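You operate a simulated robot arm through the tools that you are given. There is no shell and no other tool. Be economical: measure what you need, move in short steps, check, and stop when the job is done.

You run a simulated robot arm. Do the job below in one go: nothing can be reset, and whatever is moved stays where it is left.

## Task
Treat ingot B63 in the rust bath at the bath card's volts till dark, then shut the supply down.
Fine: the tub stands open; ingot in the basket, basket in the tub, supply on, volts, output button on; when dark: output button off, volts to 0, supply off. Set down upright: dip basket.

Only the result counts: the job must be done as asked and must still hold three seconds after the hand-in. Knocking over, shifting, dropping, spilling or breaking anything else fails it.

## Robot
A 6-joint arm with a two-finger parallel gripper, fixed in place. Base frame: the origin is at the foot of the arm, x ahead of it, y to its left, z up; the work surface is at about z = 0.88. Units: m, degrees, N and s.
With the tool pointing down near the work surface it reaches from about 0.36 to 0.84 m from the base axis. Its first joint turns from -115.0 to 115.0 degrees. Payload 4.2 kg.
The TCP is the grasp point between the finger pads, 0.023 m short of the fingertips. In the tool frame z runs along the fingers and y along their closing line. Largest opening 0.094 m; finger width 0.038, thickness 0.01; the body of the gripper, 0.054 by 0.096 m, starts 0.039 m behind the TCP.
Orientation is that of the tool frame in the base frame, as a unit quaternion [x, y, z, w]. With the fingers straight down and closing along the base's y, the tool's x points along the base's -x, its y along +y and its z along -z.

## Interface
- The arm moves only by the tool move_arm. Its argument "moves" is a list of rows, each a list of 7 numbers: the turn, a rotation vector about the base's x, y, z in degrees, then the shift along the base's x, y, z in m, then the gripper command, from -1 (shut) to 1 (fully open), values between in proportion. In form: [[rx, ry, rz, tx, ty, tz, gripper], ...]. A call has 1 to 12 rows; each row is the pose to reach, as a shift and turn from the pose commanded when the call began. Rows are played at 5 a second. More than 0.05 m and 8.6 degrees between two rows, or a gripper value outside its range, and nothing of the call is played. Where a pose cannot be reached the arm comes as near as it can. A force on the tool above 90 N (or 10 N above the force at the start of the call, whichever is more), or a blocked arm, ends the call early, and 0.2 s more pass. The fingers move at their own pace (about 0.108 m/s each) and stop on an object; they squeeze with about 33 N. The grip force told is the motor's: it shows also when the fingers shut on nothing. Time passes only in rows, and 0.2 s behind the last, so rows that repeat a pose let the fingers close. The reply holds the time, the measured pose of the TCP, the force on the tool along the base axes, the opening and the grip force, in the units named above and with some noise, with the torque about the TCP (base axes, N m) and any sound that the robot's microphone picked up.
- Cameras (640 x 400 px; columns grow to the right, rows downward): "scene" is fixed at [0.2229, 0.4957, 1.4899]; the picture's right is [-0.69, -0.73, 0.00], its down [-0.29, 0.27, -0.92] and it looks along [0.67, -0.63, -0.40] (base axes); focal length 287 px, centre (320, 200). "wrist" rides on the gripper at [0.086, 0.016, -0.075] in the tool frame; the picture's right is [-0.18, 0.98, 0.00], its down [-0.58, -0.11, -0.81] and it looks along [-0.79, -0.15, 0.59] (tool axes); focal length 243 px, centre (320, 200). There is no depth. A picture from a camera that has moved, and an enlarged one, comes with that camera's place and axes in the base frame and with its lens. The place of the scene camera against the robot may be out by one fixed shift of up to 0.025 m in any direction.
- get_image(camera): a new picture of that camera. It takes no simulated time.
- move_column(by): slides the trunk up (or, below 0, down) by that many m; the arm rides with it, the base frame stays. It gives what a move gives, with no picture.
- zoom(camera, box): a new picture of the part [left, top, right, bottom] of that camera's present view, enlarged. It takes no simulated time.
- hand_in(): hands the job in; it is judged then, once.

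Go step by step. Nothing tells you positions but the pictures and the camera data: compare them with the known pose of the tool, close in by small moves and look again before you grip or let go. The budget is 120 turns and 68 pictures, counting those below and the enlarged ones. Unless the task says otherwise, let go and move clear before handing in, and close with one line.

The tools are called after "Call:" as a command line: name --pt "numbers of a row" for each row, then --argument value for the rest, lists and objects as JSON in quotes. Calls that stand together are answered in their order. move_arm: Moves the arm, as the interface text tells. Its arguments: {"type":"object","properties":{"moves":{"type":"array","items":{"type":"array","items":{"type":"number"}}}},"required":["moves"]} The other tools are called the same way: move_column (by) slides the trunk up or down; get_image (camera) takes a picture; zoom (camera, box) takes an enlarged picture of a part of a camera's view; hand_in () hands the job in.

At the start:

```text
time: 0.0
tool_pos: [0.597, -0.0866, 1.3814]
tcp_rot: [0.001, 1.0, 0.0, 0.001]
wrist_force: [-0.6, 0.0, 0.3]
moment: [0.0, -0.01, 0.01]
width: 0.0938
finger_force: 0.0
trunk travel left (down, up): [-0.925, 0.065]
```

scene: 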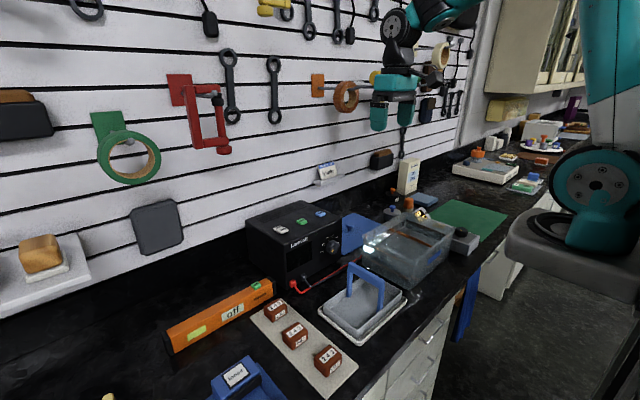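
wrist: 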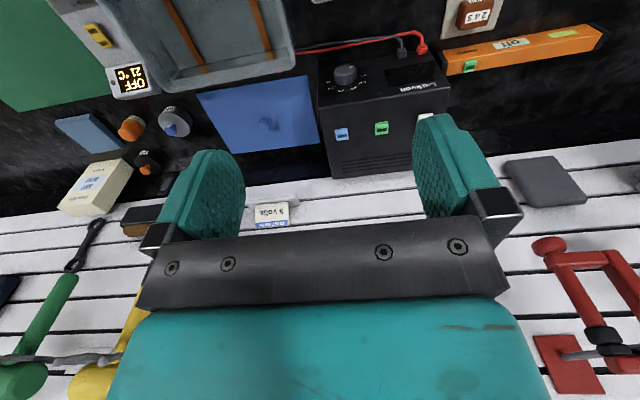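

I see a bench with a power supply, a tub, a dip basket on a tray and three ingots on a board. I'll zoom in to read labels and get positions.

Call:
zoom --camera "scene" --box '[230, 190, 470, 340]'

Call:
zoom --camera "scene" --box '[150, 270, 390, 400]'

Call:
zoom --camera "wrist" --box '[230, 0, 620, 240]'

```text
2.67 times, centred on (350, 265) of scene
camera zoom: at [0.2229, 0.4957, 1.4899], right [-0.69, -0.73, 0.0], down [-0.29, 0.27, -0.92], along [0.67, -0.63, -0.4], focal length 766 px, centre (240, 27)
```

zoom: 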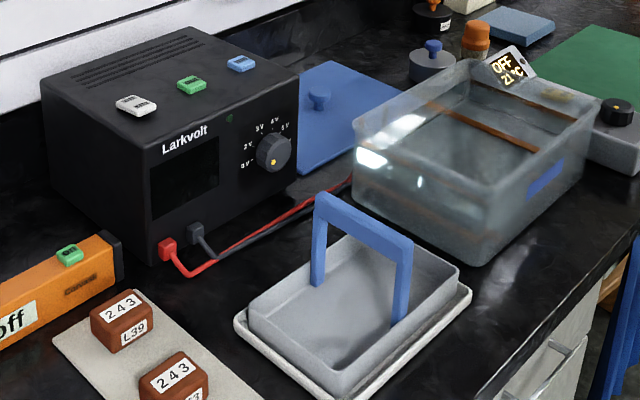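

```text
2.67 times, centred on (270, 335) of scene
camera zoom: at [0.2229, 0.4957, 1.4899], right [-0.69, -0.73, 0.0], down [-0.29, 0.27, -0.92], along [0.67, -0.63, -0.4], focal length 766 px, centre (453, -160)
```

zoom: 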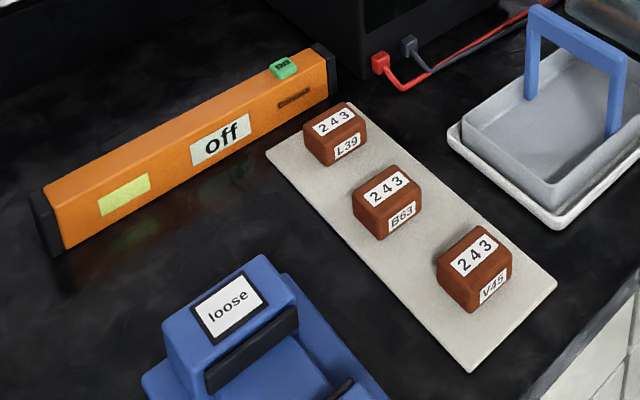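

```text
1.64 times, centred on (425, 120) of wrist
camera zoom: at [0.5107, -0.0695, 1.4551], right [0.18, 0.98, 0.0], down [0.58, -0.11, 0.81], along [0.79, -0.15, -0.59], focal length 398 px, centre (148, 331)
```

zoom: 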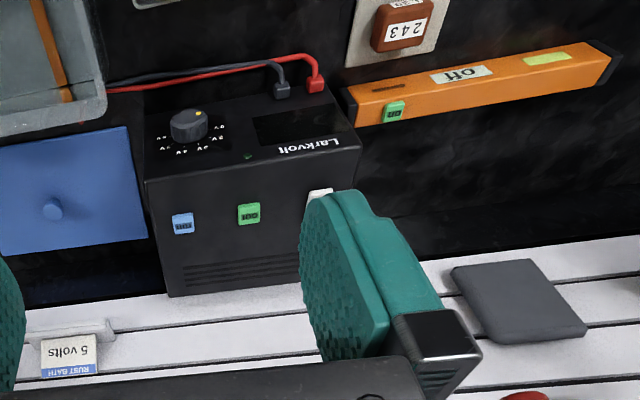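

The three ingots read L39, B63, V45. Next I read the bath card and the button labels.

Call:
zoom --camera "wrist" --box '[240, 190, 310, 234]'

Call:
zoom --camera "scene" --box '[245, 195, 355, 265]'

Call:
zoom --camera "wrist" --box '[310, 40, 470, 140]'

```text
9.09 times, centred on (275, 212) of wrist
camera zoom: at [0.5107, -0.0695, 1.4551], right [0.18, 0.98, 0.0], down [0.58, -0.11, 0.81], along [0.79, -0.15, -0.59], focal length 2206 px, centre (729, 91)
```

zoom: 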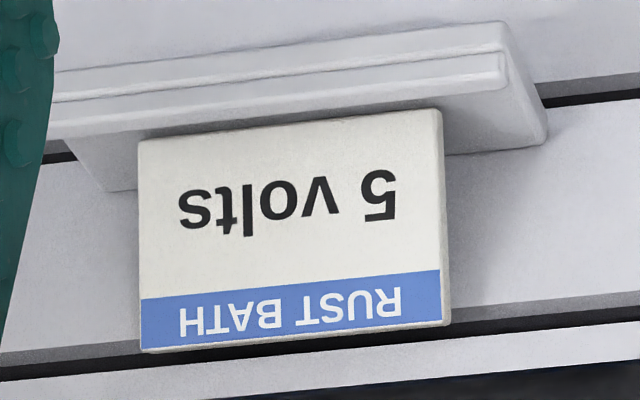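

```text
5.71 times, centred on (300, 230) of scene
camera zoom: at [0.2229, 0.4957, 1.4899], right [-0.69, -0.73, 0.0], down [-0.29, 0.27, -0.92], along [0.67, -0.63, -0.4], focal length 1642 px, centre (434, 29)
```

zoom: 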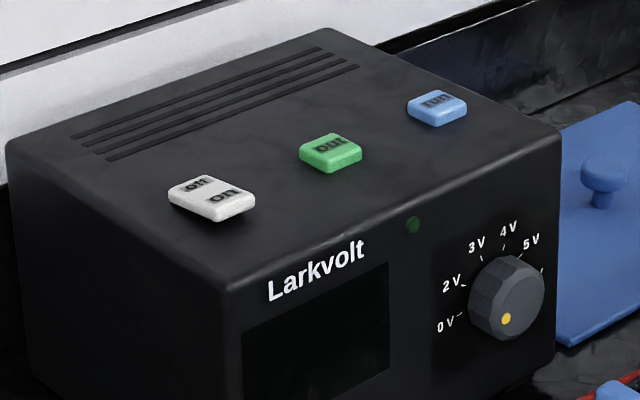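

```text
4.00 times, centred on (390, 90) of wrist
camera zoom: at [0.5107, -0.0695, 1.4551], right [0.18, 0.98, 0.0], down [0.58, -0.11, 0.81], along [0.79, -0.15, -0.59], focal length 970 px, centre (40, 640)
```

zoom: 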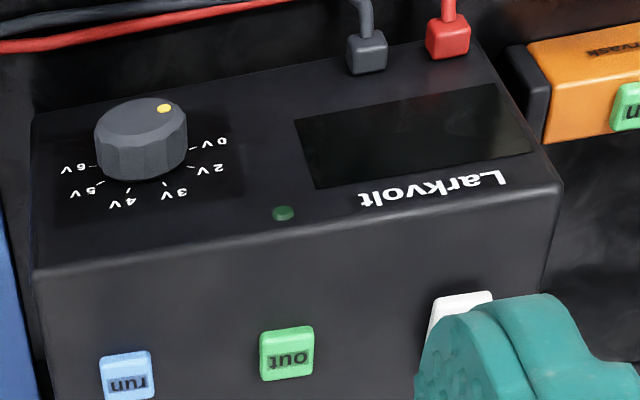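

Bath card says 5 volts, and the lid already lies beside the tub. I back the tool off to get a better wrist view of the bench.

Call:
move_arm --pt "0 0 0 -0.035 0.025 -0.02 1" --pt "0 0 0 -0.07 0.05 -0.04 1" --pt "0 0 0 -0.105 0.075 -0.06 1" --pt "0 0 0 -0.14 0.1 -0.08 1" --pt "0 0 0 -0.175 0.125 -0.1 1" --pt "0 0 0 -0.175 0.125 -0.1 1"

Call:
get_image --camera "wrist"

```text
time: 1.4
tool_pos: [0.4239, 0.0368, 1.2829]
tcp_rot: [0.001, 1.0, 0.0, 0.001]
wrist_force: [-0.3, 0.4, -0.8]
moment: [0.01, -0.02, -0.01]
width: 0.0936
finger_force: 0.1
trunk travel left (down, up): [-0.925, 0.065]
```

```text
59 pictures are left
camera wrist: at [0.337, 0.054, 1.3564], right [0.19, 0.98, 0.0], down [0.58, -0.11, 0.81], along [0.79, -0.15, -0.59], focal length 243 px, centre (320, 200)
```

wrist: 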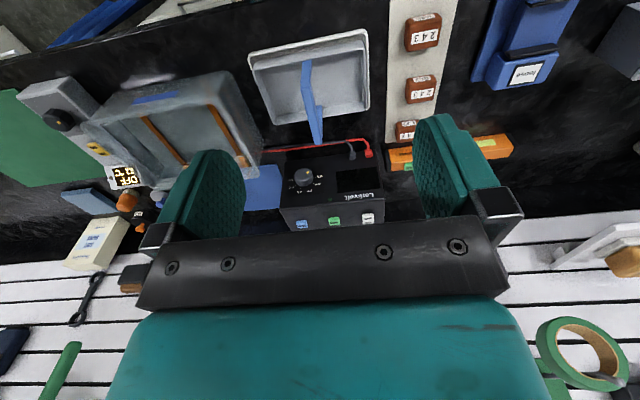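

From here everything is visible. I zoom in to measure ingots, basket and supply.

Call:
zoom --camera "wrist" --box '[230, 0, 470, 150]'

Call:
zoom --camera "wrist" --box '[60, 60, 280, 220]'

Call:
zoom --camera "wrist" --box '[260, 130, 420, 235]'

```text
2.67 times, centred on (350, 75) of wrist
camera zoom: at [0.337, 0.054, 1.3564], right [0.19, 0.98, 0.0], down [0.58, -0.11, 0.81], along [0.79, -0.15, -0.59], focal length 647 px, centre (240, 533)
```

zoom: 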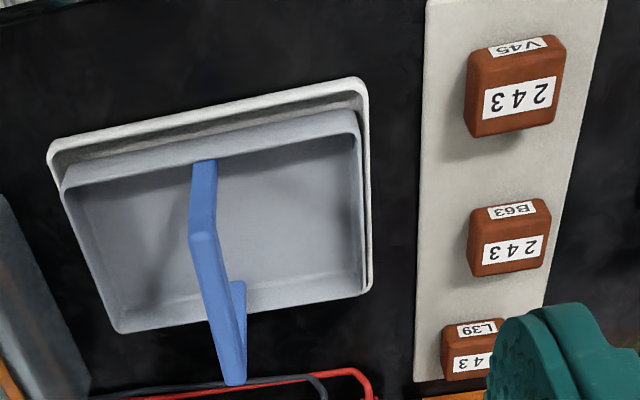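

```text
2.50 times, centred on (170, 140) of wrist
camera zoom: at [0.337, 0.054, 1.3564], right [0.19, 0.98, 0.0], down [0.58, -0.11, 0.81], along [0.79, -0.15, -0.59], focal length 606 px, centre (695, 350)
```

zoom: 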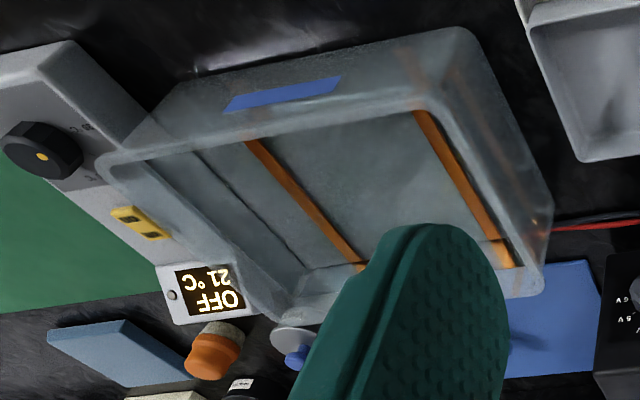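

```text
3.81 times, centred on (340, 182) of wrist
camera zoom: at [0.337, 0.054, 1.3564], right [0.19, 0.98, 0.0], down [0.58, -0.11, 0.81], along [0.79, -0.15, -0.59], focal length 924 px, centre (244, 267)
```

zoom: 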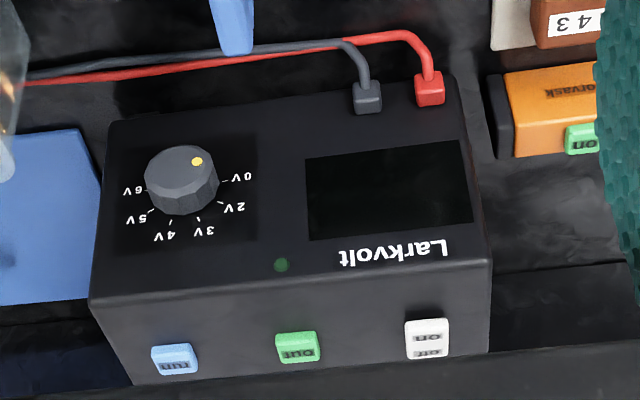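

Everything is roughly axis-aligned: B63 near (0.62, 0.20), basket near (0.574, 0), tub around (0.60, -0.285). I tilt the camera down over the tub to check heights and obstructions.

Call:
move_arm --pt "0 5 0 0.013 -0.04 0.003 1" --pt "0 10 0 0.026 -0.08 0.006 1" --pt "0 15 0 0.038 -0.12 0.009 1" --pt "0 20 0 0.051 -0.16 0.012 1" --pt "0 25 0 0.064 -0.2 0.015 1" --pt "0 30 0 0.076 -0.237 0.017 1" --pt "0 30 0 0.076 -0.237 0.017 1"

Call:
get_image --camera "wrist"

Call:
zoom --camera "wrist" --box '[180, 30, 480, 220]'

```text
time: 3.0
tool_pos: [0.4973, -0.1994, 1.3008]
tcp_rot: [0.0, 0.966, 0.0, -0.259]
wrist_force: [-0.1, -0.7, -0.5]
moment: [-0.03, 0.0, -0.01]
width: 0.0943
finger_force: 0.0
trunk travel left (down, up): [-0.925, 0.065]
```

```text
55 pictures are left
camera wrist: at [0.4608, -0.1825, 1.4068], right [0.16, 0.98, -0.09], down [0.91, -0.11, 0.41], along [0.39, -0.15, -0.91], focal length 243 px, centre (320, 200)
```

wrist: 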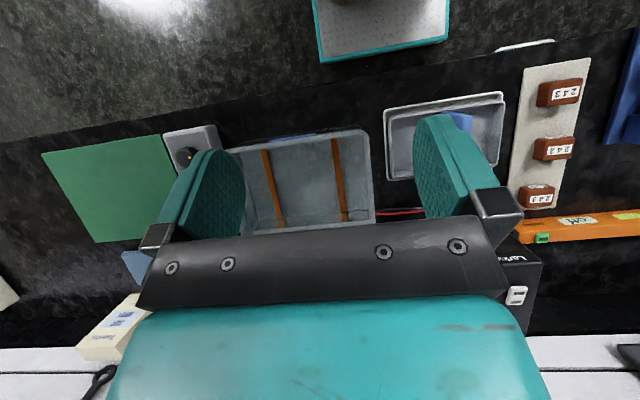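

```text
2.11 times, centred on (330, 125) of wrist
camera zoom: at [0.4608, -0.1825, 1.4068], right [0.16, 0.98, -0.09], down [0.91, -0.11, 0.41], along [0.39, -0.15, -0.91], focal length 511 px, centre (299, 358)
```

zoom: 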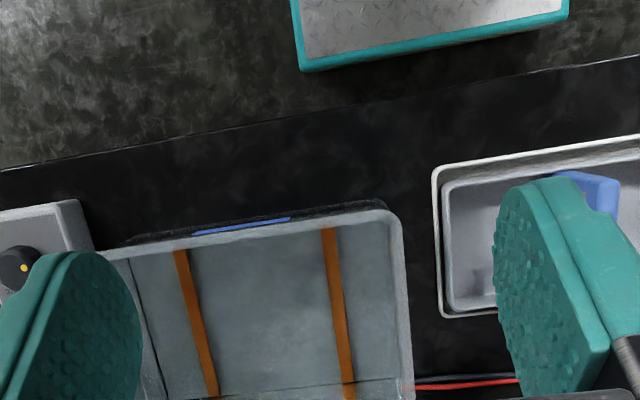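

Triangulation gives tub rim z≈0.995, x 0.525–0.686, y −0.404…−0.16; strips on the tub floor. I'll fetch the ingot with the fingers closing along x (narrow body beside the handle), so I untilt first, then yaw −90°.

Call:
move_arm --pt "0 -5 0 0.01 0.045 0 1" --pt "0 -10 0 0.02 0.09 0 1" --pt "0 -15 0 0.03 0.135 -0.01 1" --pt "0 -20 0 0.04 0.18 -0.02 1" --pt "0 -25 0 0.05 0.225 -0.03 1" --pt "0 -30 0 0.06 0.27 -0.04 1" --pt "0 -30 0 0.07 0.315 -0.05 1"

Call:
move_arm --pt "0 0 -8.2 0 0 -0.01 1" --pt "0 0 -16.4 0 0 -0.02 1" --pt "0 0 -24.6 0 0 -0.03 1" --pt "0 0 -32.8 0 0 -0.04 1" --pt "0 0 -41 0 0.0 -0.05 1" --pt "0 0 -49.2 0 0.0 -0.06 1" --pt "0 0 -57.4 0 0 -0.07 1" --pt "0 0 -65.6 0.01 0.02 -0.08 1" --pt "0 0 -73.8 0.02 0.04 -0.09 1" --pt "0 0 -82 0.03 0.06 -0.09 1" --pt "0 0 -90 0.04 0.08 -0.09 1" --pt "0 0 -90 0.05 0.09 -0.09 1"

Call:
get_image --camera "wrist"

```text
time: 4.6
tool_pos: [0.5672, 0.1197, 1.2513]
tcp_rot: [0.001, 1.0, 0.0, 0.001]
wrist_force: [0.0, -0.7, -0.6]
moment: [0.02, -0.03, 0.0]
width: 0.0942
finger_force: 0.1
trunk travel left (down, up): [-0.925, 0.065]
```

```text
time: 7.2
tool_pos: [0.6179, 0.2073, 1.1569]
tcp_rot: [0.708, 0.706, 0.0, 0.0]
wrist_force: [0.6, 0.2, 0.1]
moment: [-0.02, -0.04, -0.03]
width: 0.094
finger_force: 0.1
trunk travel left (down, up): [-0.925, 0.065]
```

```text
53 pictures are left
camera wrist: at [0.6356, 0.2939, 1.2314], right [0.98, -0.19, 0.0], down [-0.11, -0.58, 0.81], along [-0.15, -0.79, -0.59], focal length 243 px, centre (320, 200)
```

wrist: 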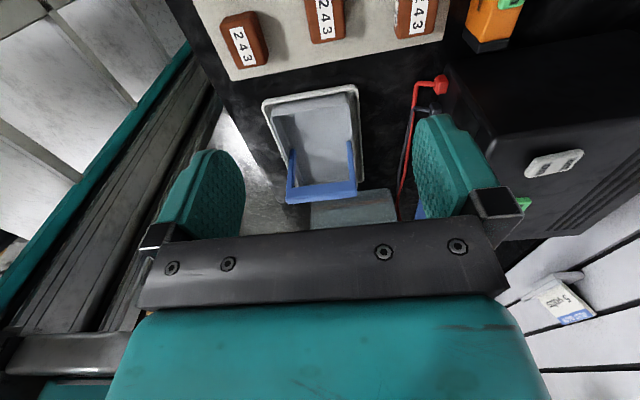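

B63 is at the top edge of this view; I shift +y a little to see it whole.

Call:
move_arm --pt "0 0 0 0 0.05 0 0.6" --pt "0 0 0 0 0.1 0 0.4" --pt "0 0 0 0 0.1 0 0.4"

Call:
get_image --camera "wrist"

```text
time: 8.0
tool_pos: [0.6198, 0.3088, 1.1574]
tcp_rot: [0.708, 0.706, 0.0, 0.0]
wrist_force: [0.1, -0.3, 0.6]
moment: [-0.03, 0.04, -0.06]
width: 0.0656
finger_force: 0.1
trunk travel left (down, up): [-0.925, 0.065]
```

```text
52 pictures are left
camera wrist: at [0.6363, 0.3957, 1.2306], right [0.98, -0.19, 0.0], down [-0.11, -0.58, 0.81], along [-0.15, -0.79, -0.59], focal length 243 px, centre (320, 200)
```

wrist: 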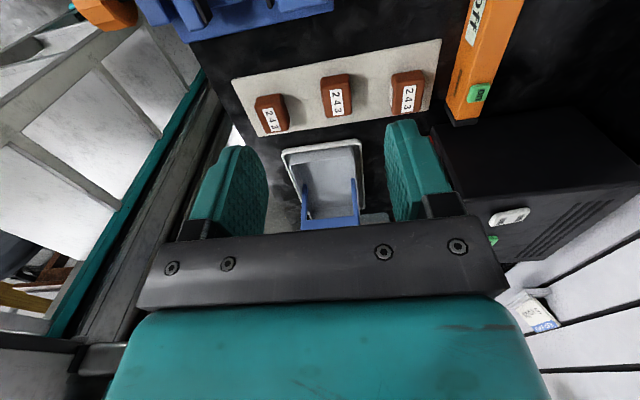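

B63 measures ~0.037 (x) by 0.046 (y), centred near (0.625, 0.199). I move above it and descend.

Call:
move_arm --pt "0 0 0 0.001 -0.04 -0.02 0.4" --pt "0 0 0 0.002 -0.08 -0.04 0.4" --pt "0 0 0 0.005 -0.11 -0.08 0.4" --pt "0 0 0 0.005 -0.11 -0.12 0.4" --pt "0 0 0 0.005 -0.11 -0.16 0.4" --pt "0 0 0 0.005 -0.11 -0.195 0.4" --pt "0 0 0 0.005 -0.11 -0.195 0.4"

Call:
get_image --camera "wrist"

Call:
zoom --camera "scene" --box '[220, 250, 380, 390]'

```text
time: 9.6
tool_pos: [0.6255, 0.2006, 0.9595]
tcp_rot: [0.707, 0.707, 0.0, 0.0]
wrist_force: [0.7, 0.4, -0.3]
moment: [0.02, 0.0, 0.02]
width: 0.0658
finger_force: 0.0
trunk travel left (down, up): [-0.925, 0.065]
```

```text
51 pictures are left
camera wrist: at [0.6425, 0.2863, 1.0325], right [0.98, -0.18, 0.0], down [-0.11, -0.58, 0.81], along [-0.15, -0.79, -0.59], focal length 243 px, centre (320, 200)
```

wrist: 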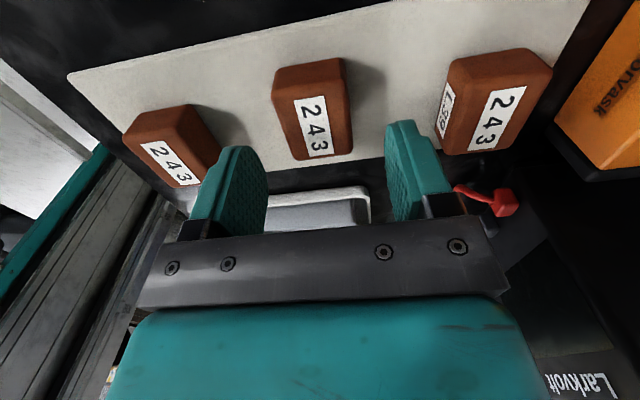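

```text
2.86 times, centred on (300, 320) of scene
camera zoom: at [0.2229, 0.4957, 1.4899], right [-0.69, -0.73, 0.0], down [-0.29, 0.27, -0.92], along [0.67, -0.63, -0.4], focal length 821 px, centre (377, -143)
```

zoom: 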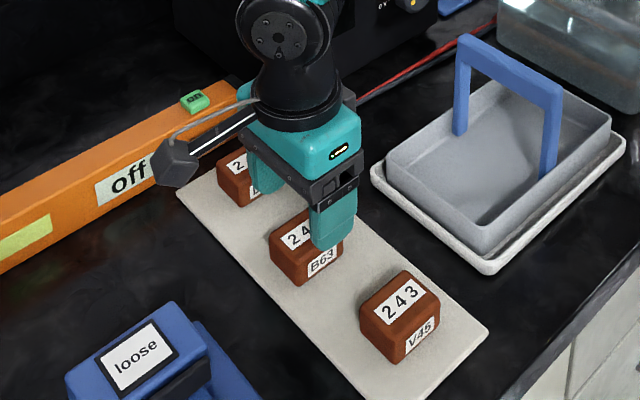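

The ingot is centred between the fingers. I lower and close.

Call:
move_arm --pt "0 0 0 0 0 -0.022 0.4" --pt "0 0 0 0 0 -0.045 0.4" --pt "0 0 0 0 0 -0.045 -0.5" --pt "0 0 0 0 0 -0.045 -1" --pt "0 0 0 0 0 -0.045 -1"

```text
time: 10.8
tool_pos: [0.6248, 0.1975, 0.9178]
tcp_rot: [0.707, 0.707, 0.0, 0.0]
wrist_force: [-0.2, -0.1, 0.9]
moment: [0.02, 0.02, 0.01]
width: 0.0399
finger_force: 33.0
trunk travel left (down, up): [-0.925, 0.065]
```

Gripped at 0.040 m. Lift and carry above the basket's +y half.

Call:
move_arm --pt "0 0 0 0 0 0.04 -1" --pt "0 0 0 0 0 0.09 -1" --pt "0 0 0 0 0 0.14 -1" --pt "0 0 0 0 0 0.19 -1" --pt "0 0 0 -0.015 -0.04 0.19 -1" --pt "0 0 0 -0.03 -0.08 0.19 -1" --pt "0 0 0 -0.045 -0.12 0.19 -1" --pt "0 0 0 -0.05 -0.152 0.19 -1" --pt "0 0 0 -0.05 -0.152 0.19 -1"

Call:
get_image --camera "wrist"

Call:
zoom --camera "scene" --box '[270, 190, 430, 340]'

```text
time: 12.8
tool_pos: [0.5732, 0.0436, 1.1073]
tcp_rot: [0.707, 0.707, 0.0, 0.0]
wrist_force: [-0.7, 0.0, -4.3]
moment: [0.0, 0.02, 0.0]
width: 0.0398
finger_force: 33.3
trunk travel left (down, up): [-0.925, 0.065]
```

```text
49 pictures are left
camera wrist: at [0.5897, 0.1305, 1.1811], right [0.98, -0.18, 0.0], down [-0.11, -0.58, 0.81], along [-0.15, -0.79, -0.59], focal length 243 px, centre (320, 200)
```

wrist: 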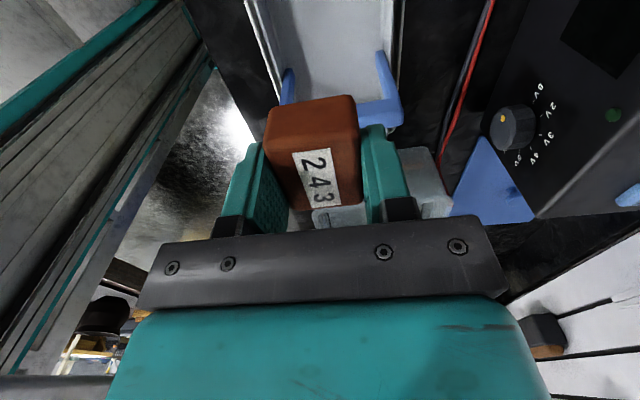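

```text
2.67 times, centred on (350, 265) of scene
camera zoom: at [0.2229, 0.4957, 1.4899], right [-0.69, -0.73, 0.0], down [-0.29, 0.27, -0.92], along [0.67, -0.63, -0.4], focal length 766 px, centre (240, 27)
```

zoom: 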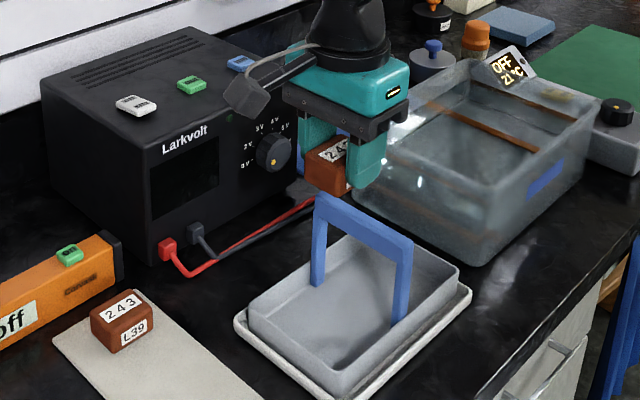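

Position matches the basket; I shift 6 mm further from the handle and lower to just above the basket floor, feeling for contact.

Call:
move_arm --pt "0 0 0 0.001 0.006 -0.04 -1" --pt "0 0 0 0.001 0.006 -0.08 -1" --pt "0 0 0 0.001 0.006 -0.11 -1" --pt "0 0 0 0.001 0.006 -0.14 -1" --pt "0 0 0 0.001 0.006 -0.16 -1" --pt "0 0 0 0.001 0.006 -0.16 -1"

Call:
zoom --camera "scene" --box '[270, 190, 430, 340]'

```text
time: 14.2
tool_pos: [0.5741, 0.0508, 0.95]
tcp_rot: [0.707, 0.707, 0.0, 0.0]
wrist_force: [-0.6, -0.1, -3.9]
moment: [0.0, 0.02, -0.01]
width: 0.0397
finger_force: 33.1
trunk travel left (down, up): [-0.925, 0.065]
```

```text
2.67 times, centred on (350, 265) of scene
camera zoom: at [0.2229, 0.4957, 1.4899], right [-0.69, -0.73, 0.0], down [-0.29, 0.27, -0.92], along [0.67, -0.63, -0.4], focal length 766 px, centre (240, 27)
```

zoom: 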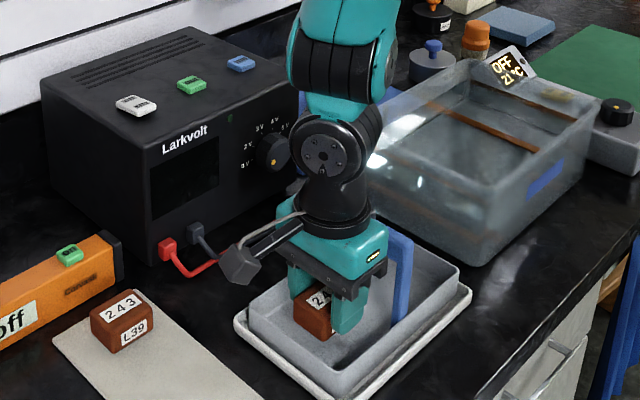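

Clear of the handle. Small downward steps until the weight comes off.

Call:
move_arm --pt "0 0 0 0 0 -0.01 -1" --pt "0 0 0 0 0 -0.022 -1" --pt "0 0 0 0 0 -0.022 -1"

Call:
move_arm --pt "0 0 0 0 0 -0.004 -1" --pt "0 0 0 0 0 -0.004 -1"

```text
time: 15.0
tool_pos: [0.5758, 0.0511, 0.9267]
tcp_rot: [0.707, 0.707, 0.0, -0.001]
wrist_force: [0.3, 0.5, -4.1]
moment: [0.01, 0.02, -0.05]
width: 0.0397
finger_force: 33.2
trunk travel left (down, up): [-0.925, 0.065]
```

```text
time: 15.6
tool_pos: [0.5762, 0.0515, 0.9222]
tcp_rot: [0.707, 0.707, 0.0, 0.0]
wrist_force: [-1.0, 0.0, -4.4]
moment: [-0.01, 0.02, 0.03]
width: 0.0397
finger_force: 33.3
trunk travel left (down, up): [-0.925, 0.065]
```

Call:
move_arm --pt "0 0 0 0 0 -0.002 -1" --pt "0 0 0 0 0 -0.002 -1"

Call:
move_arm --pt "0 0 0 0 0 -0.002 -1" --pt "0 0 0 0 0 -0.002 -1"

```text
time: 16.2
tool_pos: [0.5758, 0.0514, 0.9205]
tcp_rot: [0.707, 0.707, -0.001, 0.0]
wrist_force: [-0.6, 0.0, -4.2]
moment: [0.02, 0.03, 0.0]
width: 0.0396
finger_force: 33.1
trunk travel left (down, up): [-0.925, 0.065]
```

```text
time: 16.8
tool_pos: [0.5754, 0.0509, 0.9191]
tcp_rot: [0.708, 0.706, 0.0, 0.001]
wrist_force: [-2.9, -1.6, 21.7]
moment: [-0.06, 0.09, -0.03]
width: 0.0396
finger_force: 33.4
trunk travel left (down, up): [-0.925, 0.065]
```

Contact reached. Release and rise.

Call:
move_arm --pt "0 0 0 0 0 0.001 0.2" --pt "0 0 0 0 0 0.001 0.3" --pt "0 0 0 0 0 0.03 0.3" --pt "0 0 0 0 0 0.07 0.3" --pt "0 0 0 0 0 0.12 0.3" --pt "0 0 0 0 0 0.17 0.3" --pt "0 0 0 0 0.02 0.22 0.3" --pt "0 0 0 0 0.06 0.25 0.3" --pt "0 0 0 0 0.06 0.25 0.3"

Call:
get_image --camera "wrist"

```text
refused: row 7 steps farther than a row can; nothing moved
```

```text
46 pictures are left
camera wrist: at [0.5915, 0.1378, 0.9923], right [0.98, -0.19, 0.0], down [-0.11, -0.58, 0.81], along [-0.15, -0.79, -0.59], focal length 243 px, centre (320, 200)
```

wrist: 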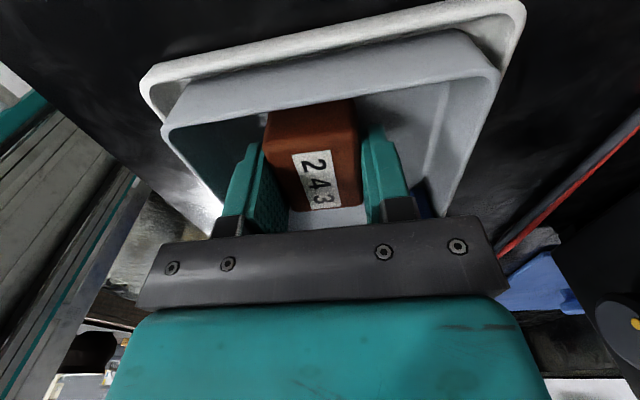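

A row was too long, so nothing moved; I redo it with shorter rows.

Call:
move_arm --pt "0 0 0 0 0 0.001 0.2" --pt "0 0 0 0 0 0.001 0.3" --pt "0 0 0 0 0 0.001 0.3" --pt "0 0 0 0 0 0.03 0.3" --pt "0 0 0 0 0 0.07 0.3" --pt "0 0 0 0 0 0.11 0.3" --pt "0 0 0 0 0 0.15 0.3" --pt "0 0 0 0 0 0.19 0.3" --pt "0 0 0 0 0.03 0.22 0.3" --pt "0 0 0 0 0.06 0.25 0.3" --pt "0 0 0 0 0.06 0.25 0.3"

Call:
get_image --camera "wrist"

```text
time: 19.2
tool_pos: [0.5713, 0.1076, 1.1649]
tcp_rot: [0.707, 0.707, 0.0, 0.0]
wrist_force: [-0.5, 1.1, 0.1]
moment: [-0.02, 0.01, -0.01]
width: 0.0608
finger_force: 0.1
trunk travel left (down, up): [-0.925, 0.065]
```

```text
45 pictures are left
camera wrist: at [0.5871, 0.1944, 1.2397], right [0.98, -0.18, 0.0], down [-0.11, -0.58, 0.81], along [-0.15, -0.79, -0.59], focal length 243 px, centre (320, 200)
```

wrist: 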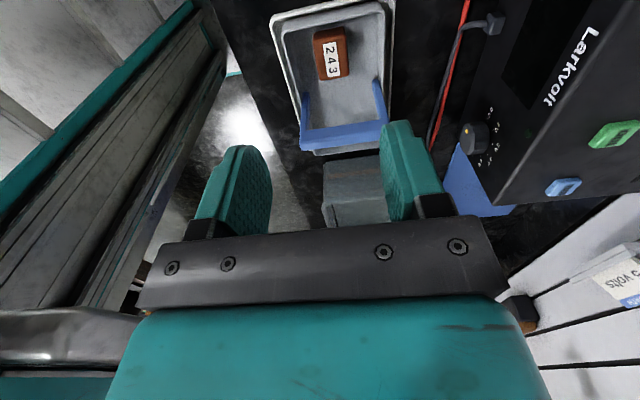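

Ingot sits upright in the basket. I yaw back +90° over the handle.

Call:
move_arm --pt "0 0 8.2 0 -0.01 0 0.3" --pt "0 0 16.4 0 -0.02 0 0.3" --pt "0 0 24.6 0 -0.03 0 0.3" --pt "0 0 32.8 0 -0.04 0 0.3" --pt "0 0 41 0 -0.05 0 0.3" --pt "0 0 49.2 0 -0.06 0 0.3" --pt "0 0 57.4 0 -0.07 0 0.3" --pt "0 0 65.6 0 -0.08 0 0.3" --pt "0 0 73.8 0 -0.09 0 0.3" --pt "0 0 82 0 -0.1 0 0.3" --pt "0 0 90 0 -0.11 0 0.3" --pt "0 0 90 0 -0.11 0 0.3"

Call:
move_arm --pt "0 0 0 0 -0.001 -0.04 0.3" --pt "0 0 0 0 -0.001 -0.08 0.3" --pt "0 0 0 0 -0.001 -0.105 0.3" --pt "0 0 0 0 -0.001 -0.105 0.3"

Call:
get_image --camera "wrist"

Call:
zoom --camera "scene" --box '[270, 190, 430, 340]'

```text
time: 21.8
tool_pos: [0.5745, 0.001, 1.1671]
tcp_rot: [-0.001, 1.0, 0.0, 0.0]
wrist_force: [-0.2, 0.1, 0.2]
moment: [0.02, 0.0, 0.01]
width: 0.061
finger_force: 0.1
trunk travel left (down, up): [-0.925, 0.065]
```

```text
time: 22.8
tool_pos: [0.5746, 0.0004, 1.065]
tcp_rot: [0.0, 1.0, 0.001, -0.001]
wrist_force: [-0.4, -0.4, -0.7]
moment: [-0.03, -0.03, 0.02]
width: 0.0609
finger_force: 0.2
trunk travel left (down, up): [-0.925, 0.065]
```

```text
44 pictures are left
camera wrist: at [0.4881, 0.0176, 1.139], right [0.18, 0.98, 0.0], down [0.58, -0.11, 0.81], along [0.79, -0.15, -0.59], focal length 243 px, centre (320, 200)
```

wrist: 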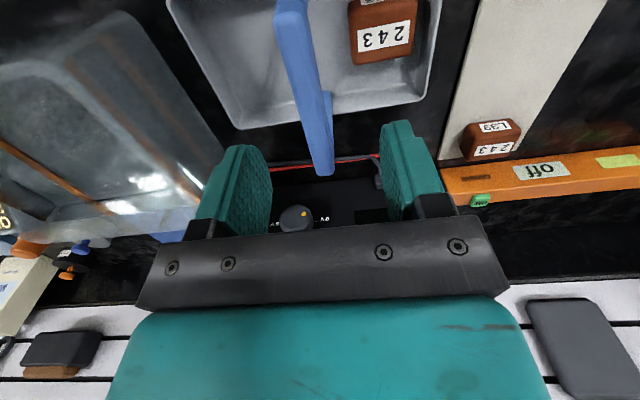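

```text
2.67 times, centred on (350, 265) of scene
camera zoom: at [0.2229, 0.4957, 1.4899], right [-0.69, -0.73, 0.0], down [-0.29, 0.27, -0.92], along [0.67, -0.63, -0.4], focal length 766 px, centre (240, 27)
```

zoom: 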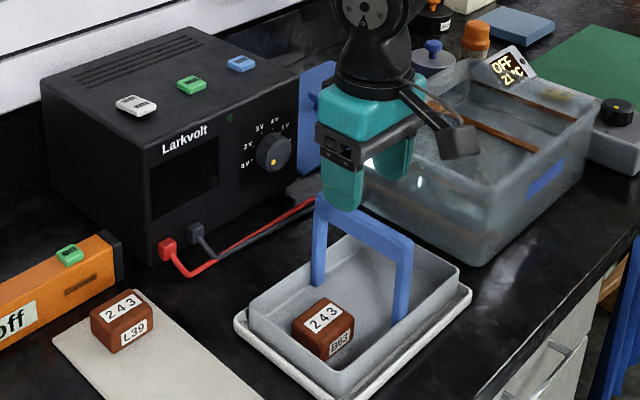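

Handle bar is at y≈−0.005, z≈1.0. I lower over it and grip gently centred.

Call:
move_arm --pt "0 0 0 0.002 -0.005 -0.03 0.3" --pt "0 0 0 0.002 -0.005 -0.067 0.3" --pt "0 0 0 0.002 -0.005 -0.067 -0.3" --pt "0 0 0 0.002 -0.005 -0.067 -1" --pt "0 0 0 0.002 -0.005 -0.067 -1" --pt "0 0 0 0.002 -0.005 -0.067 -1"

Call:
zoom --camera "scene" --box '[300, 220, 420, 330]'

```text
time: 24.2
tool_pos: [0.5757, -0.0048, 0.9992]
tcp_rot: [0.001, 1.0, 0.0, 0.0]
wrist_force: [1.9, -1.0, -1.5]
moment: [0.03, -0.27, -0.12]
width: 0.0157
finger_force: 33.0
trunk travel left (down, up): [-0.925, 0.065]
```

```text
3.64 times, centred on (360, 275) of scene
camera zoom: at [0.2229, 0.4957, 1.4899], right [-0.69, -0.73, 0.0], down [-0.29, 0.27, -0.92], along [0.67, -0.63, -0.4], focal length 1045 px, centre (174, -73)
```

zoom: 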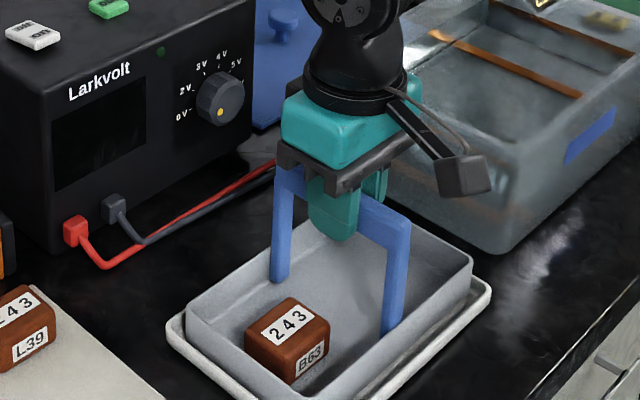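

Bar gripped (0.0157 m). Lift slowly and check for tilt.

Call:
move_arm --pt "0 0 0 0 0 0.01 -1" --pt "0 0 0 0 0 0.03 -1" --pt "0 0 0 0 0 0.06 -1" --pt "0 0 0 0 0 0.09 -1" --pt "0 0 0 0 0 0.12 -1" --pt "0 0 0 0 0 0.15 -1" --pt "0 0 0 0 0 0.18 -1" --pt "0 0 0 0 0 0.18 -1"

Call:
get_image --camera "scene"

Call:
get_image --camera "wrist"

```text
time: 26.0
tool_pos: [0.5745, -0.0042, 1.1779]
tcp_rot: [0.001, 1.0, -0.001, 0.0]
wrist_force: [-0.8, 0.2, -6.4]
moment: [-0.22, 0.02, -0.01]
width: 0.0157
finger_force: 33.3
trunk travel left (down, up): [-0.925, 0.065]
```

```text
41 pictures are left
```

scene: 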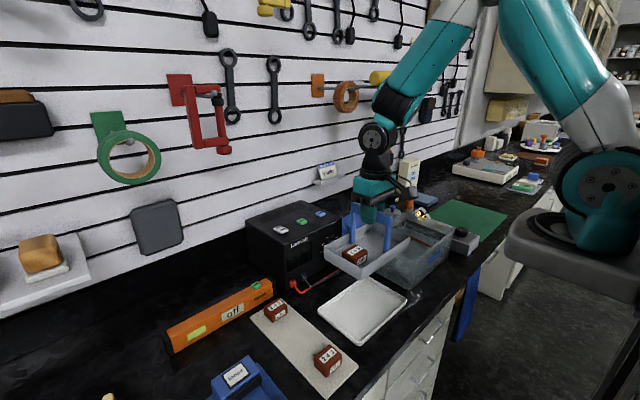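

```text
40 pictures are left
camera wrist: at [0.4883, 0.0122, 1.2506], right [0.18, 0.98, 0.0], down [0.58, -0.11, 0.81], along [0.79, -0.15, -0.59], focal length 243 px, centre (320, 200)
```

wrist: 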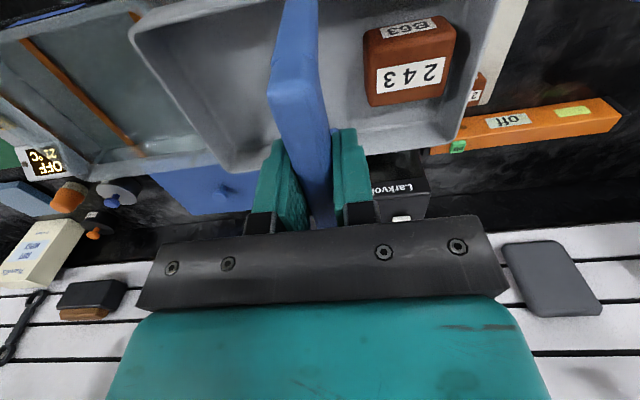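

Basket hangs level. I carry it over the tub (bottom ~7 cm above the rim).

Call:
move_arm --pt "0 0 0 0.004 -0.03 0 -1" --pt "0 0 0 0.008 -0.07 0 -1" --pt "0 0 0 0.012 -0.11 0 -1" --pt "0 0 0 0.016 -0.15 0 -1" --pt "0 0 0 0.02 -0.19 0 -1" --pt "0 0 0 0.024 -0.23 0 -1" --pt "0 0 0 0.03 -0.265 0 -1" --pt "0 0 0 0.032 -0.281 0 -1" --pt "0 0 0 0.032 -0.281 0 -1" --pt "0 0 0 0.032 -0.281 0 -1"

Call:
zoom --camera "scene" --box '[320, 160, 500, 300]'

Call:
get_image --camera "wrist"

```text
time: 28.2
tool_pos: [0.6053, -0.2859, 1.1737]
tcp_rot: [0.0, 1.0, 0.0, 0.0]
wrist_force: [-0.1, -0.2, -6.9]
moment: [-0.22, 0.02, -0.01]
width: 0.0156
finger_force: 33.1
trunk travel left (down, up): [-0.925, 0.065]
```

```text
2.86 times, centred on (410, 230) of scene
camera zoom: at [0.2229, 0.4957, 1.4899], right [-0.69, -0.73, 0.0], down [-0.29, 0.27, -0.92], along [0.67, -0.63, -0.4], focal length 821 px, centre (63, 114)
```

zoom: 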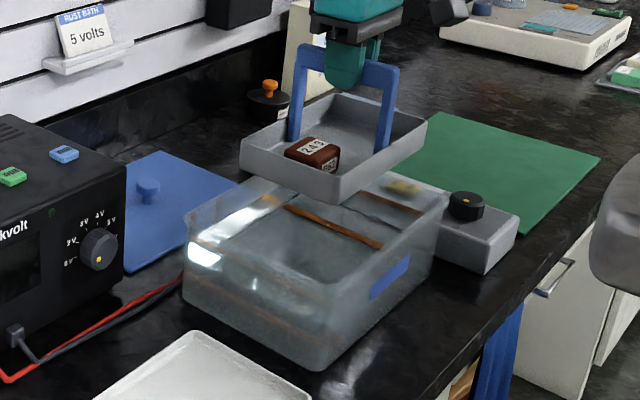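

```text
38 pictures are left
camera wrist: at [0.5191, -0.2693, 1.2475], right [0.18, 0.98, 0.0], down [0.58, -0.11, 0.81], along [0.79, -0.15, -0.59], focal length 243 px, centre (320, 200)
```

wrist: 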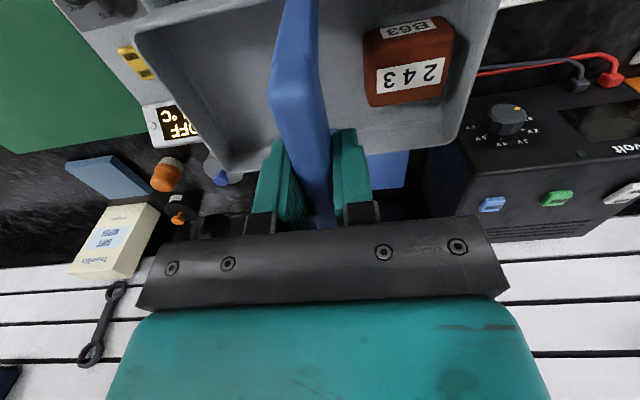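

I lower to just above the rim and compare basket and tub in the scene view.

Call:
move_arm --pt "0 0 0 0.003 0 -0.025 -1" --pt "0 0 0 0.005 0 -0.045 -1" --pt "0 0 0 0.005 0 -0.045 -1"

Call:
zoom --camera "scene" --box '[360, 180, 460, 280]'

Call:
get_image --camera "wrist"

```text
time: 29.0
tool_pos: [0.6114, -0.2875, 1.1306]
tcp_rot: [0.001, 1.0, 0.0, 0.001]
wrist_force: [0.2, -0.2, -6.1]
moment: [-0.24, 0.01, 0.03]
width: 0.0157
finger_force: 33.1
trunk travel left (down, up): [-0.925, 0.065]
```

```text
4.00 times, centred on (410, 230) of scene
camera zoom: at [0.2229, 0.4957, 1.4899], right [-0.69, -0.73, 0.0], down [-0.29, 0.27, -0.92], along [0.67, -0.63, -0.4], focal length 1149 px, centre (-40, 80)
```

zoom: 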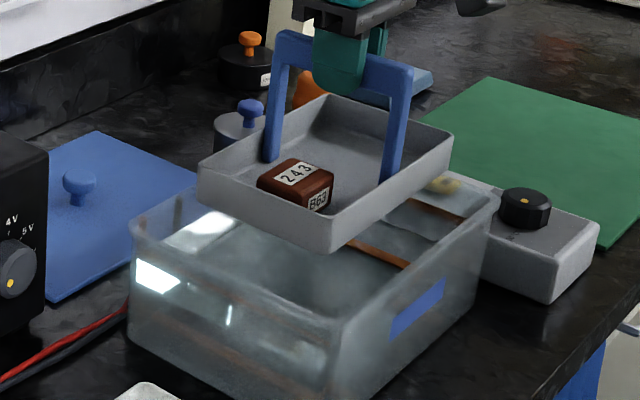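

```text
36 pictures are left
camera wrist: at [0.5257, -0.2705, 1.2037], right [0.18, 0.98, 0.0], down [0.58, -0.11, 0.81], along [0.79, -0.15, -0.59], focal length 243 px, centre (320, 200)
```

wrist: 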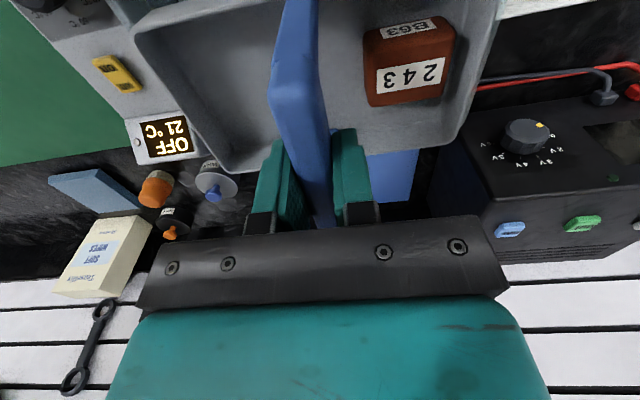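

Basket and tub centres agree within ~6 mm, with 2.5–4 cm clearance. I correct slightly and lower into the bath slowly.

Call:
move_arm --pt "0 0 0 0.004 -0.003 -0.012 -1" --pt "0 0 0 0.004 -0.003 -0.024 -1" --pt "0 0 0 0.004 -0.003 -0.036 -1" --pt "0 0 0 0.004 -0.003 -0.048 -1" --pt "0 0 0 0.004 -0.003 -0.06 -1" --pt "0 0 0 0.004 -0.003 -0.07 -1" --pt "0 0 0 0.004 -0.003 -0.08 -1" --pt "0 0 0 0.004 -0.003 -0.08 -1"

Call:
zoom --camera "scene" --box '[360, 180, 460, 280]'

```text
time: 30.8
tool_pos: [0.6164, -0.2885, 1.0508]
tcp_rot: [0.0, 1.0, 0.0, 0.0]
wrist_force: [0.2, 0.3, -6.1]
moment: [-0.23, 0.01, -0.02]
width: 0.0157
finger_force: 32.7
trunk travel left (down, up): [-0.925, 0.065]
```

```text
4.00 times, centred on (410, 230) of scene
camera zoom: at [0.2229, 0.4957, 1.4899], right [-0.69, -0.73, 0.0], down [-0.29, 0.27, -0.92], along [0.67, -0.63, -0.4], focal length 1149 px, centre (-40, 80)
```

zoom: 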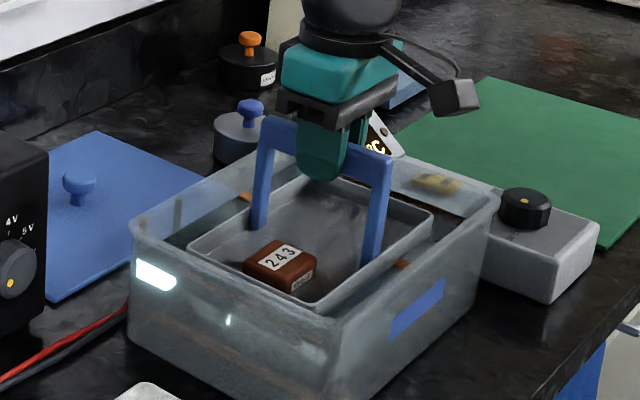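

Basket is inside with clearance all round. Keep lowering in small steps until contact.

Call:
move_arm --pt "0 0 0 0 0 -0.005 -1" --pt "0 0 0 0 0 -0.01 -1" --pt "0 0 0 0 0 -0.01 -1"

Call:
move_arm --pt "0 0 0 0 0 -0.003 -1" --pt "0 0 0 0 0 -0.006 -1" --pt "0 0 0 0 0 -0.006 -1"

Call:
move_arm --pt "0 0 0 0 0 -0.003 -1" --pt "0 0 0 0 0 -0.006 -1" --pt "0 0 0 0 0 -0.006 -1"

```text
time: 31.6
tool_pos: [0.6162, -0.2887, 1.0421]
tcp_rot: [0.0, 1.0, 0.0, 0.0]
wrist_force: [0.1, -0.4, -5.8]
moment: [-0.22, 0.01, -0.01]
width: 0.0159
finger_force: 33.3
trunk travel left (down, up): [-0.925, 0.065]
```

```text
time: 32.4
tool_pos: [0.617, -0.2884, 1.0355]
tcp_rot: [0.0, 1.0, -0.001, 0.001]
wrist_force: [-1.4, -0.4, -5.9]
moment: [-0.24, -0.01, 0.05]
width: 0.0158
finger_force: 33.6
trunk travel left (down, up): [-0.925, 0.065]
```

```text
time: 33.2
tool_pos: [0.6163, -0.2894, 1.03]
tcp_rot: [0.0, 1.0, 0.0, 0.0]
wrist_force: [-0.1, -0.2, -5.6]
moment: [-0.24, 0.02, -0.02]
width: 0.0156
finger_force: 33.1
trunk travel left (down, up): [-0.925, 0.065]
```

Call:
move_arm --pt "0 0 0 0 0 -0.003 -1" --pt "0 0 0 0 0 -0.006 -1" --pt "0 0 0 0 0 -0.006 -1"

Call:
move_arm --pt "0 0 0 0 0 -0.003 -1" --pt "0 0 0 0 0 -0.005 -1" --pt "0 0 0 0 0 -0.005 -1"

Call:
zoom --camera "scene" --box '[360, 180, 460, 280]'

```text
time: 34.0
tool_pos: [0.6155, -0.2904, 1.0224]
tcp_rot: [0.0, 1.0, 0.0, 0.0]
wrist_force: [-0.3, -0.4, -6.1]
moment: [-0.21, 0.02, 0.0]
width: 0.0156
finger_force: 32.8
trunk travel left (down, up): [-0.925, 0.065]
```

```text
time: 34.8
tool_pos: [0.6173, -0.2901, 1.0191]
tcp_rot: [-0.001, 1.0, 0.0, -0.001]
wrist_force: [-0.2, 0.4, -6.5]
moment: [-0.27, 0.0, 0.01]
width: 0.0158
finger_force: 33.2
trunk travel left (down, up): [-0.925, 0.065]
```

```text
4.00 times, centred on (410, 230) of scene
camera zoom: at [0.2229, 0.4957, 1.4899], right [-0.69, -0.73, 0.0], down [-0.29, 0.27, -0.92], along [0.67, -0.63, -0.4], focal length 1149 px, centre (-40, 80)
```

zoom: 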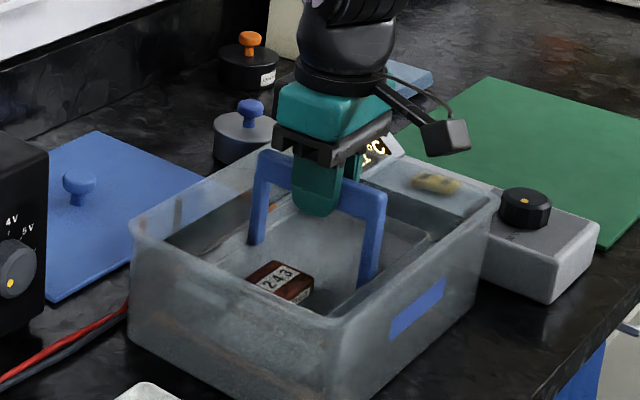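

Water has covered the ingot; no contact yet. Continue.

Call:
move_arm --pt "0 0 0 0 0 -0.003 -1" --pt "0 0 0 0 0 -0.005 -1" --pt "0 0 0 0 0 -0.005 -1"

Call:
move_arm --pt "0 0 0 0 0 -0.003 -1" --pt "0 0 0 0 0 -0.003 -1"

Call:
move_arm --pt "0 0 0 0 0 -0.003 -1" --pt "0 0 0 0 0 -0.003 -1"

```text
time: 35.6
tool_pos: [0.6173, -0.2907, 1.0133]
tcp_rot: [0.001, 1.0, 0.0, 0.0]
wrist_force: [0.3, 0.0, -6.1]
moment: [-0.22, 0.01, -0.02]
width: 0.0156
finger_force: 33.0
trunk travel left (down, up): [-0.925, 0.065]
```

```text
time: 36.2
tool_pos: [0.6172, -0.2905, 1.0104]
tcp_rot: [0.0, 1.0, 0.001, 0.0]
wrist_force: [0.3, -0.7, -6.2]
moment: [-0.25, 0.01, -0.02]
width: 0.0158
finger_force: 33.1
trunk travel left (down, up): [-0.925, 0.065]
```

```text
time: 36.8
tool_pos: [0.6181, -0.2894, 1.0072]
tcp_rot: [0.0, 1.0, -0.001, 0.001]
wrist_force: [-0.2, -0.3, -6.3]
moment: [-0.27, 0.03, -0.03]
width: 0.0159
finger_force: 32.8
trunk travel left (down, up): [-0.925, 0.065]
```

Call:
move_arm --pt "0 0 0 0 0 -0.003 -1" --pt "0 0 0 0 0 -0.003 -1"

Call:
move_arm --pt "0 0 0 0 0 -0.003 -1" --pt "0 0 0 0 0 -0.003 -1"

Call:
move_arm --pt "0 0 0 0 0 -0.002 -1" --pt "0 0 0 0 0 -0.002 -1"

```text
time: 37.4
tool_pos: [0.6175, -0.2896, 1.0051]
tcp_rot: [0.001, 1.0, -0.001, 0.0]
wrist_force: [-1.4, -2.2, 1.7]
moment: [0.09, -0.02, 0.07]
width: 0.0158
finger_force: 33.4
trunk travel left (down, up): [-0.925, 0.065]
```

```text
time: 38.0
tool_pos: [0.6172, -0.2899, 1.0024]
tcp_rot: [0.0, 1.0, -0.001, 0.002]
wrist_force: [1.1, -6.5, 23.3]
moment: [0.21, -0.01, 0.14]
width: 0.0157
finger_force: 33.4
trunk travel left (down, up): [-0.925, 0.065]
```

```text
time: 38.6
tool_pos: [0.616, -0.2884, 0.999]
tcp_rot: [0.0, 1.0, 0.0, 0.0]
wrist_force: [3.7, -4.7, 14.8]
moment: [-0.12, -0.18, -0.1]
width: 0.0155
finger_force: 32.9
trunk travel left (down, up): [-0.925, 0.065]
```

The basket is seated on the tub floor. Release and rise.

Call:
move_arm --pt "0 0 0 0 0 0.003 -0.2" --pt "0 0 0 0 0 0.003 0.2" --pt "0 0 0 0 0 0.003 0.2" --pt "0 0 0 0 0 0.03 0.2" --pt "0 0 0 0 0 0.07 0.2" --pt "0 0 0 0 0 0.11 0.2" --pt "0 0 0 0 0 0.15 0.2" --pt "0 0 0 -0.03 0.02 0.18 0.2" --pt "0 0 0 -0.06 0.05 0.2 0.2" --pt "0 0 0 -0.09 0.08 0.22 0.2" --pt "0 0 0 -0.12 0.11 0.22 0.2" --pt "0 0 0 -0.12 0.11 0.22 0.2"

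Call:
get_image --camera "wrist"

Call:
zoom --camera "scene" --box '[240, 180, 460, 300]'

```text
time: 41.2
tool_pos: [0.4941, -0.1752, 1.22]
tcp_rot: [0.001, 1.0, 0.0, -0.001]
wrist_force: [-0.4, 0.0, 0.1]
moment: [0.0, 0.0, -0.01]
width: 0.0565
finger_force: 0.0
trunk travel left (down, up): [-0.925, 0.065]
```

```text
33 pictures are left
camera wrist: at [0.4073, -0.159, 1.293], right [0.19, 0.98, 0.0], down [0.58, -0.11, 0.81], along [0.79, -0.15, -0.59], focal length 243 px, centre (320, 200)
```

wrist: 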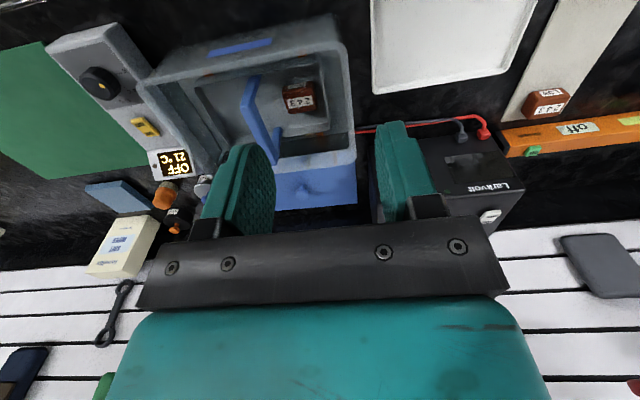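

```text
2.91 times, centred on (350, 240) of scene
camera zoom: at [0.2229, 0.4957, 1.4899], right [-0.69, -0.73, 0.0], down [-0.29, 0.27, -0.92], along [0.67, -0.63, -0.4], focal length 836 px, centre (233, 84)
```

zoom: 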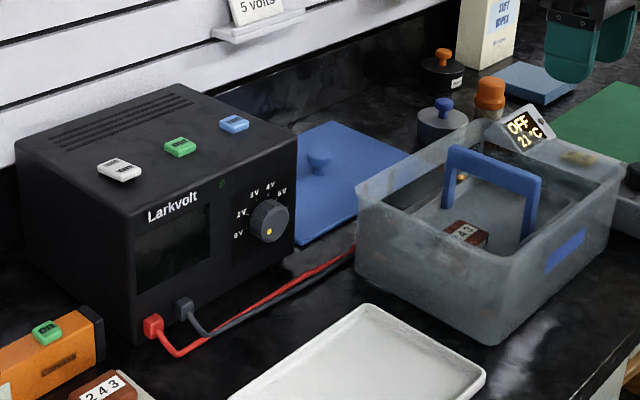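

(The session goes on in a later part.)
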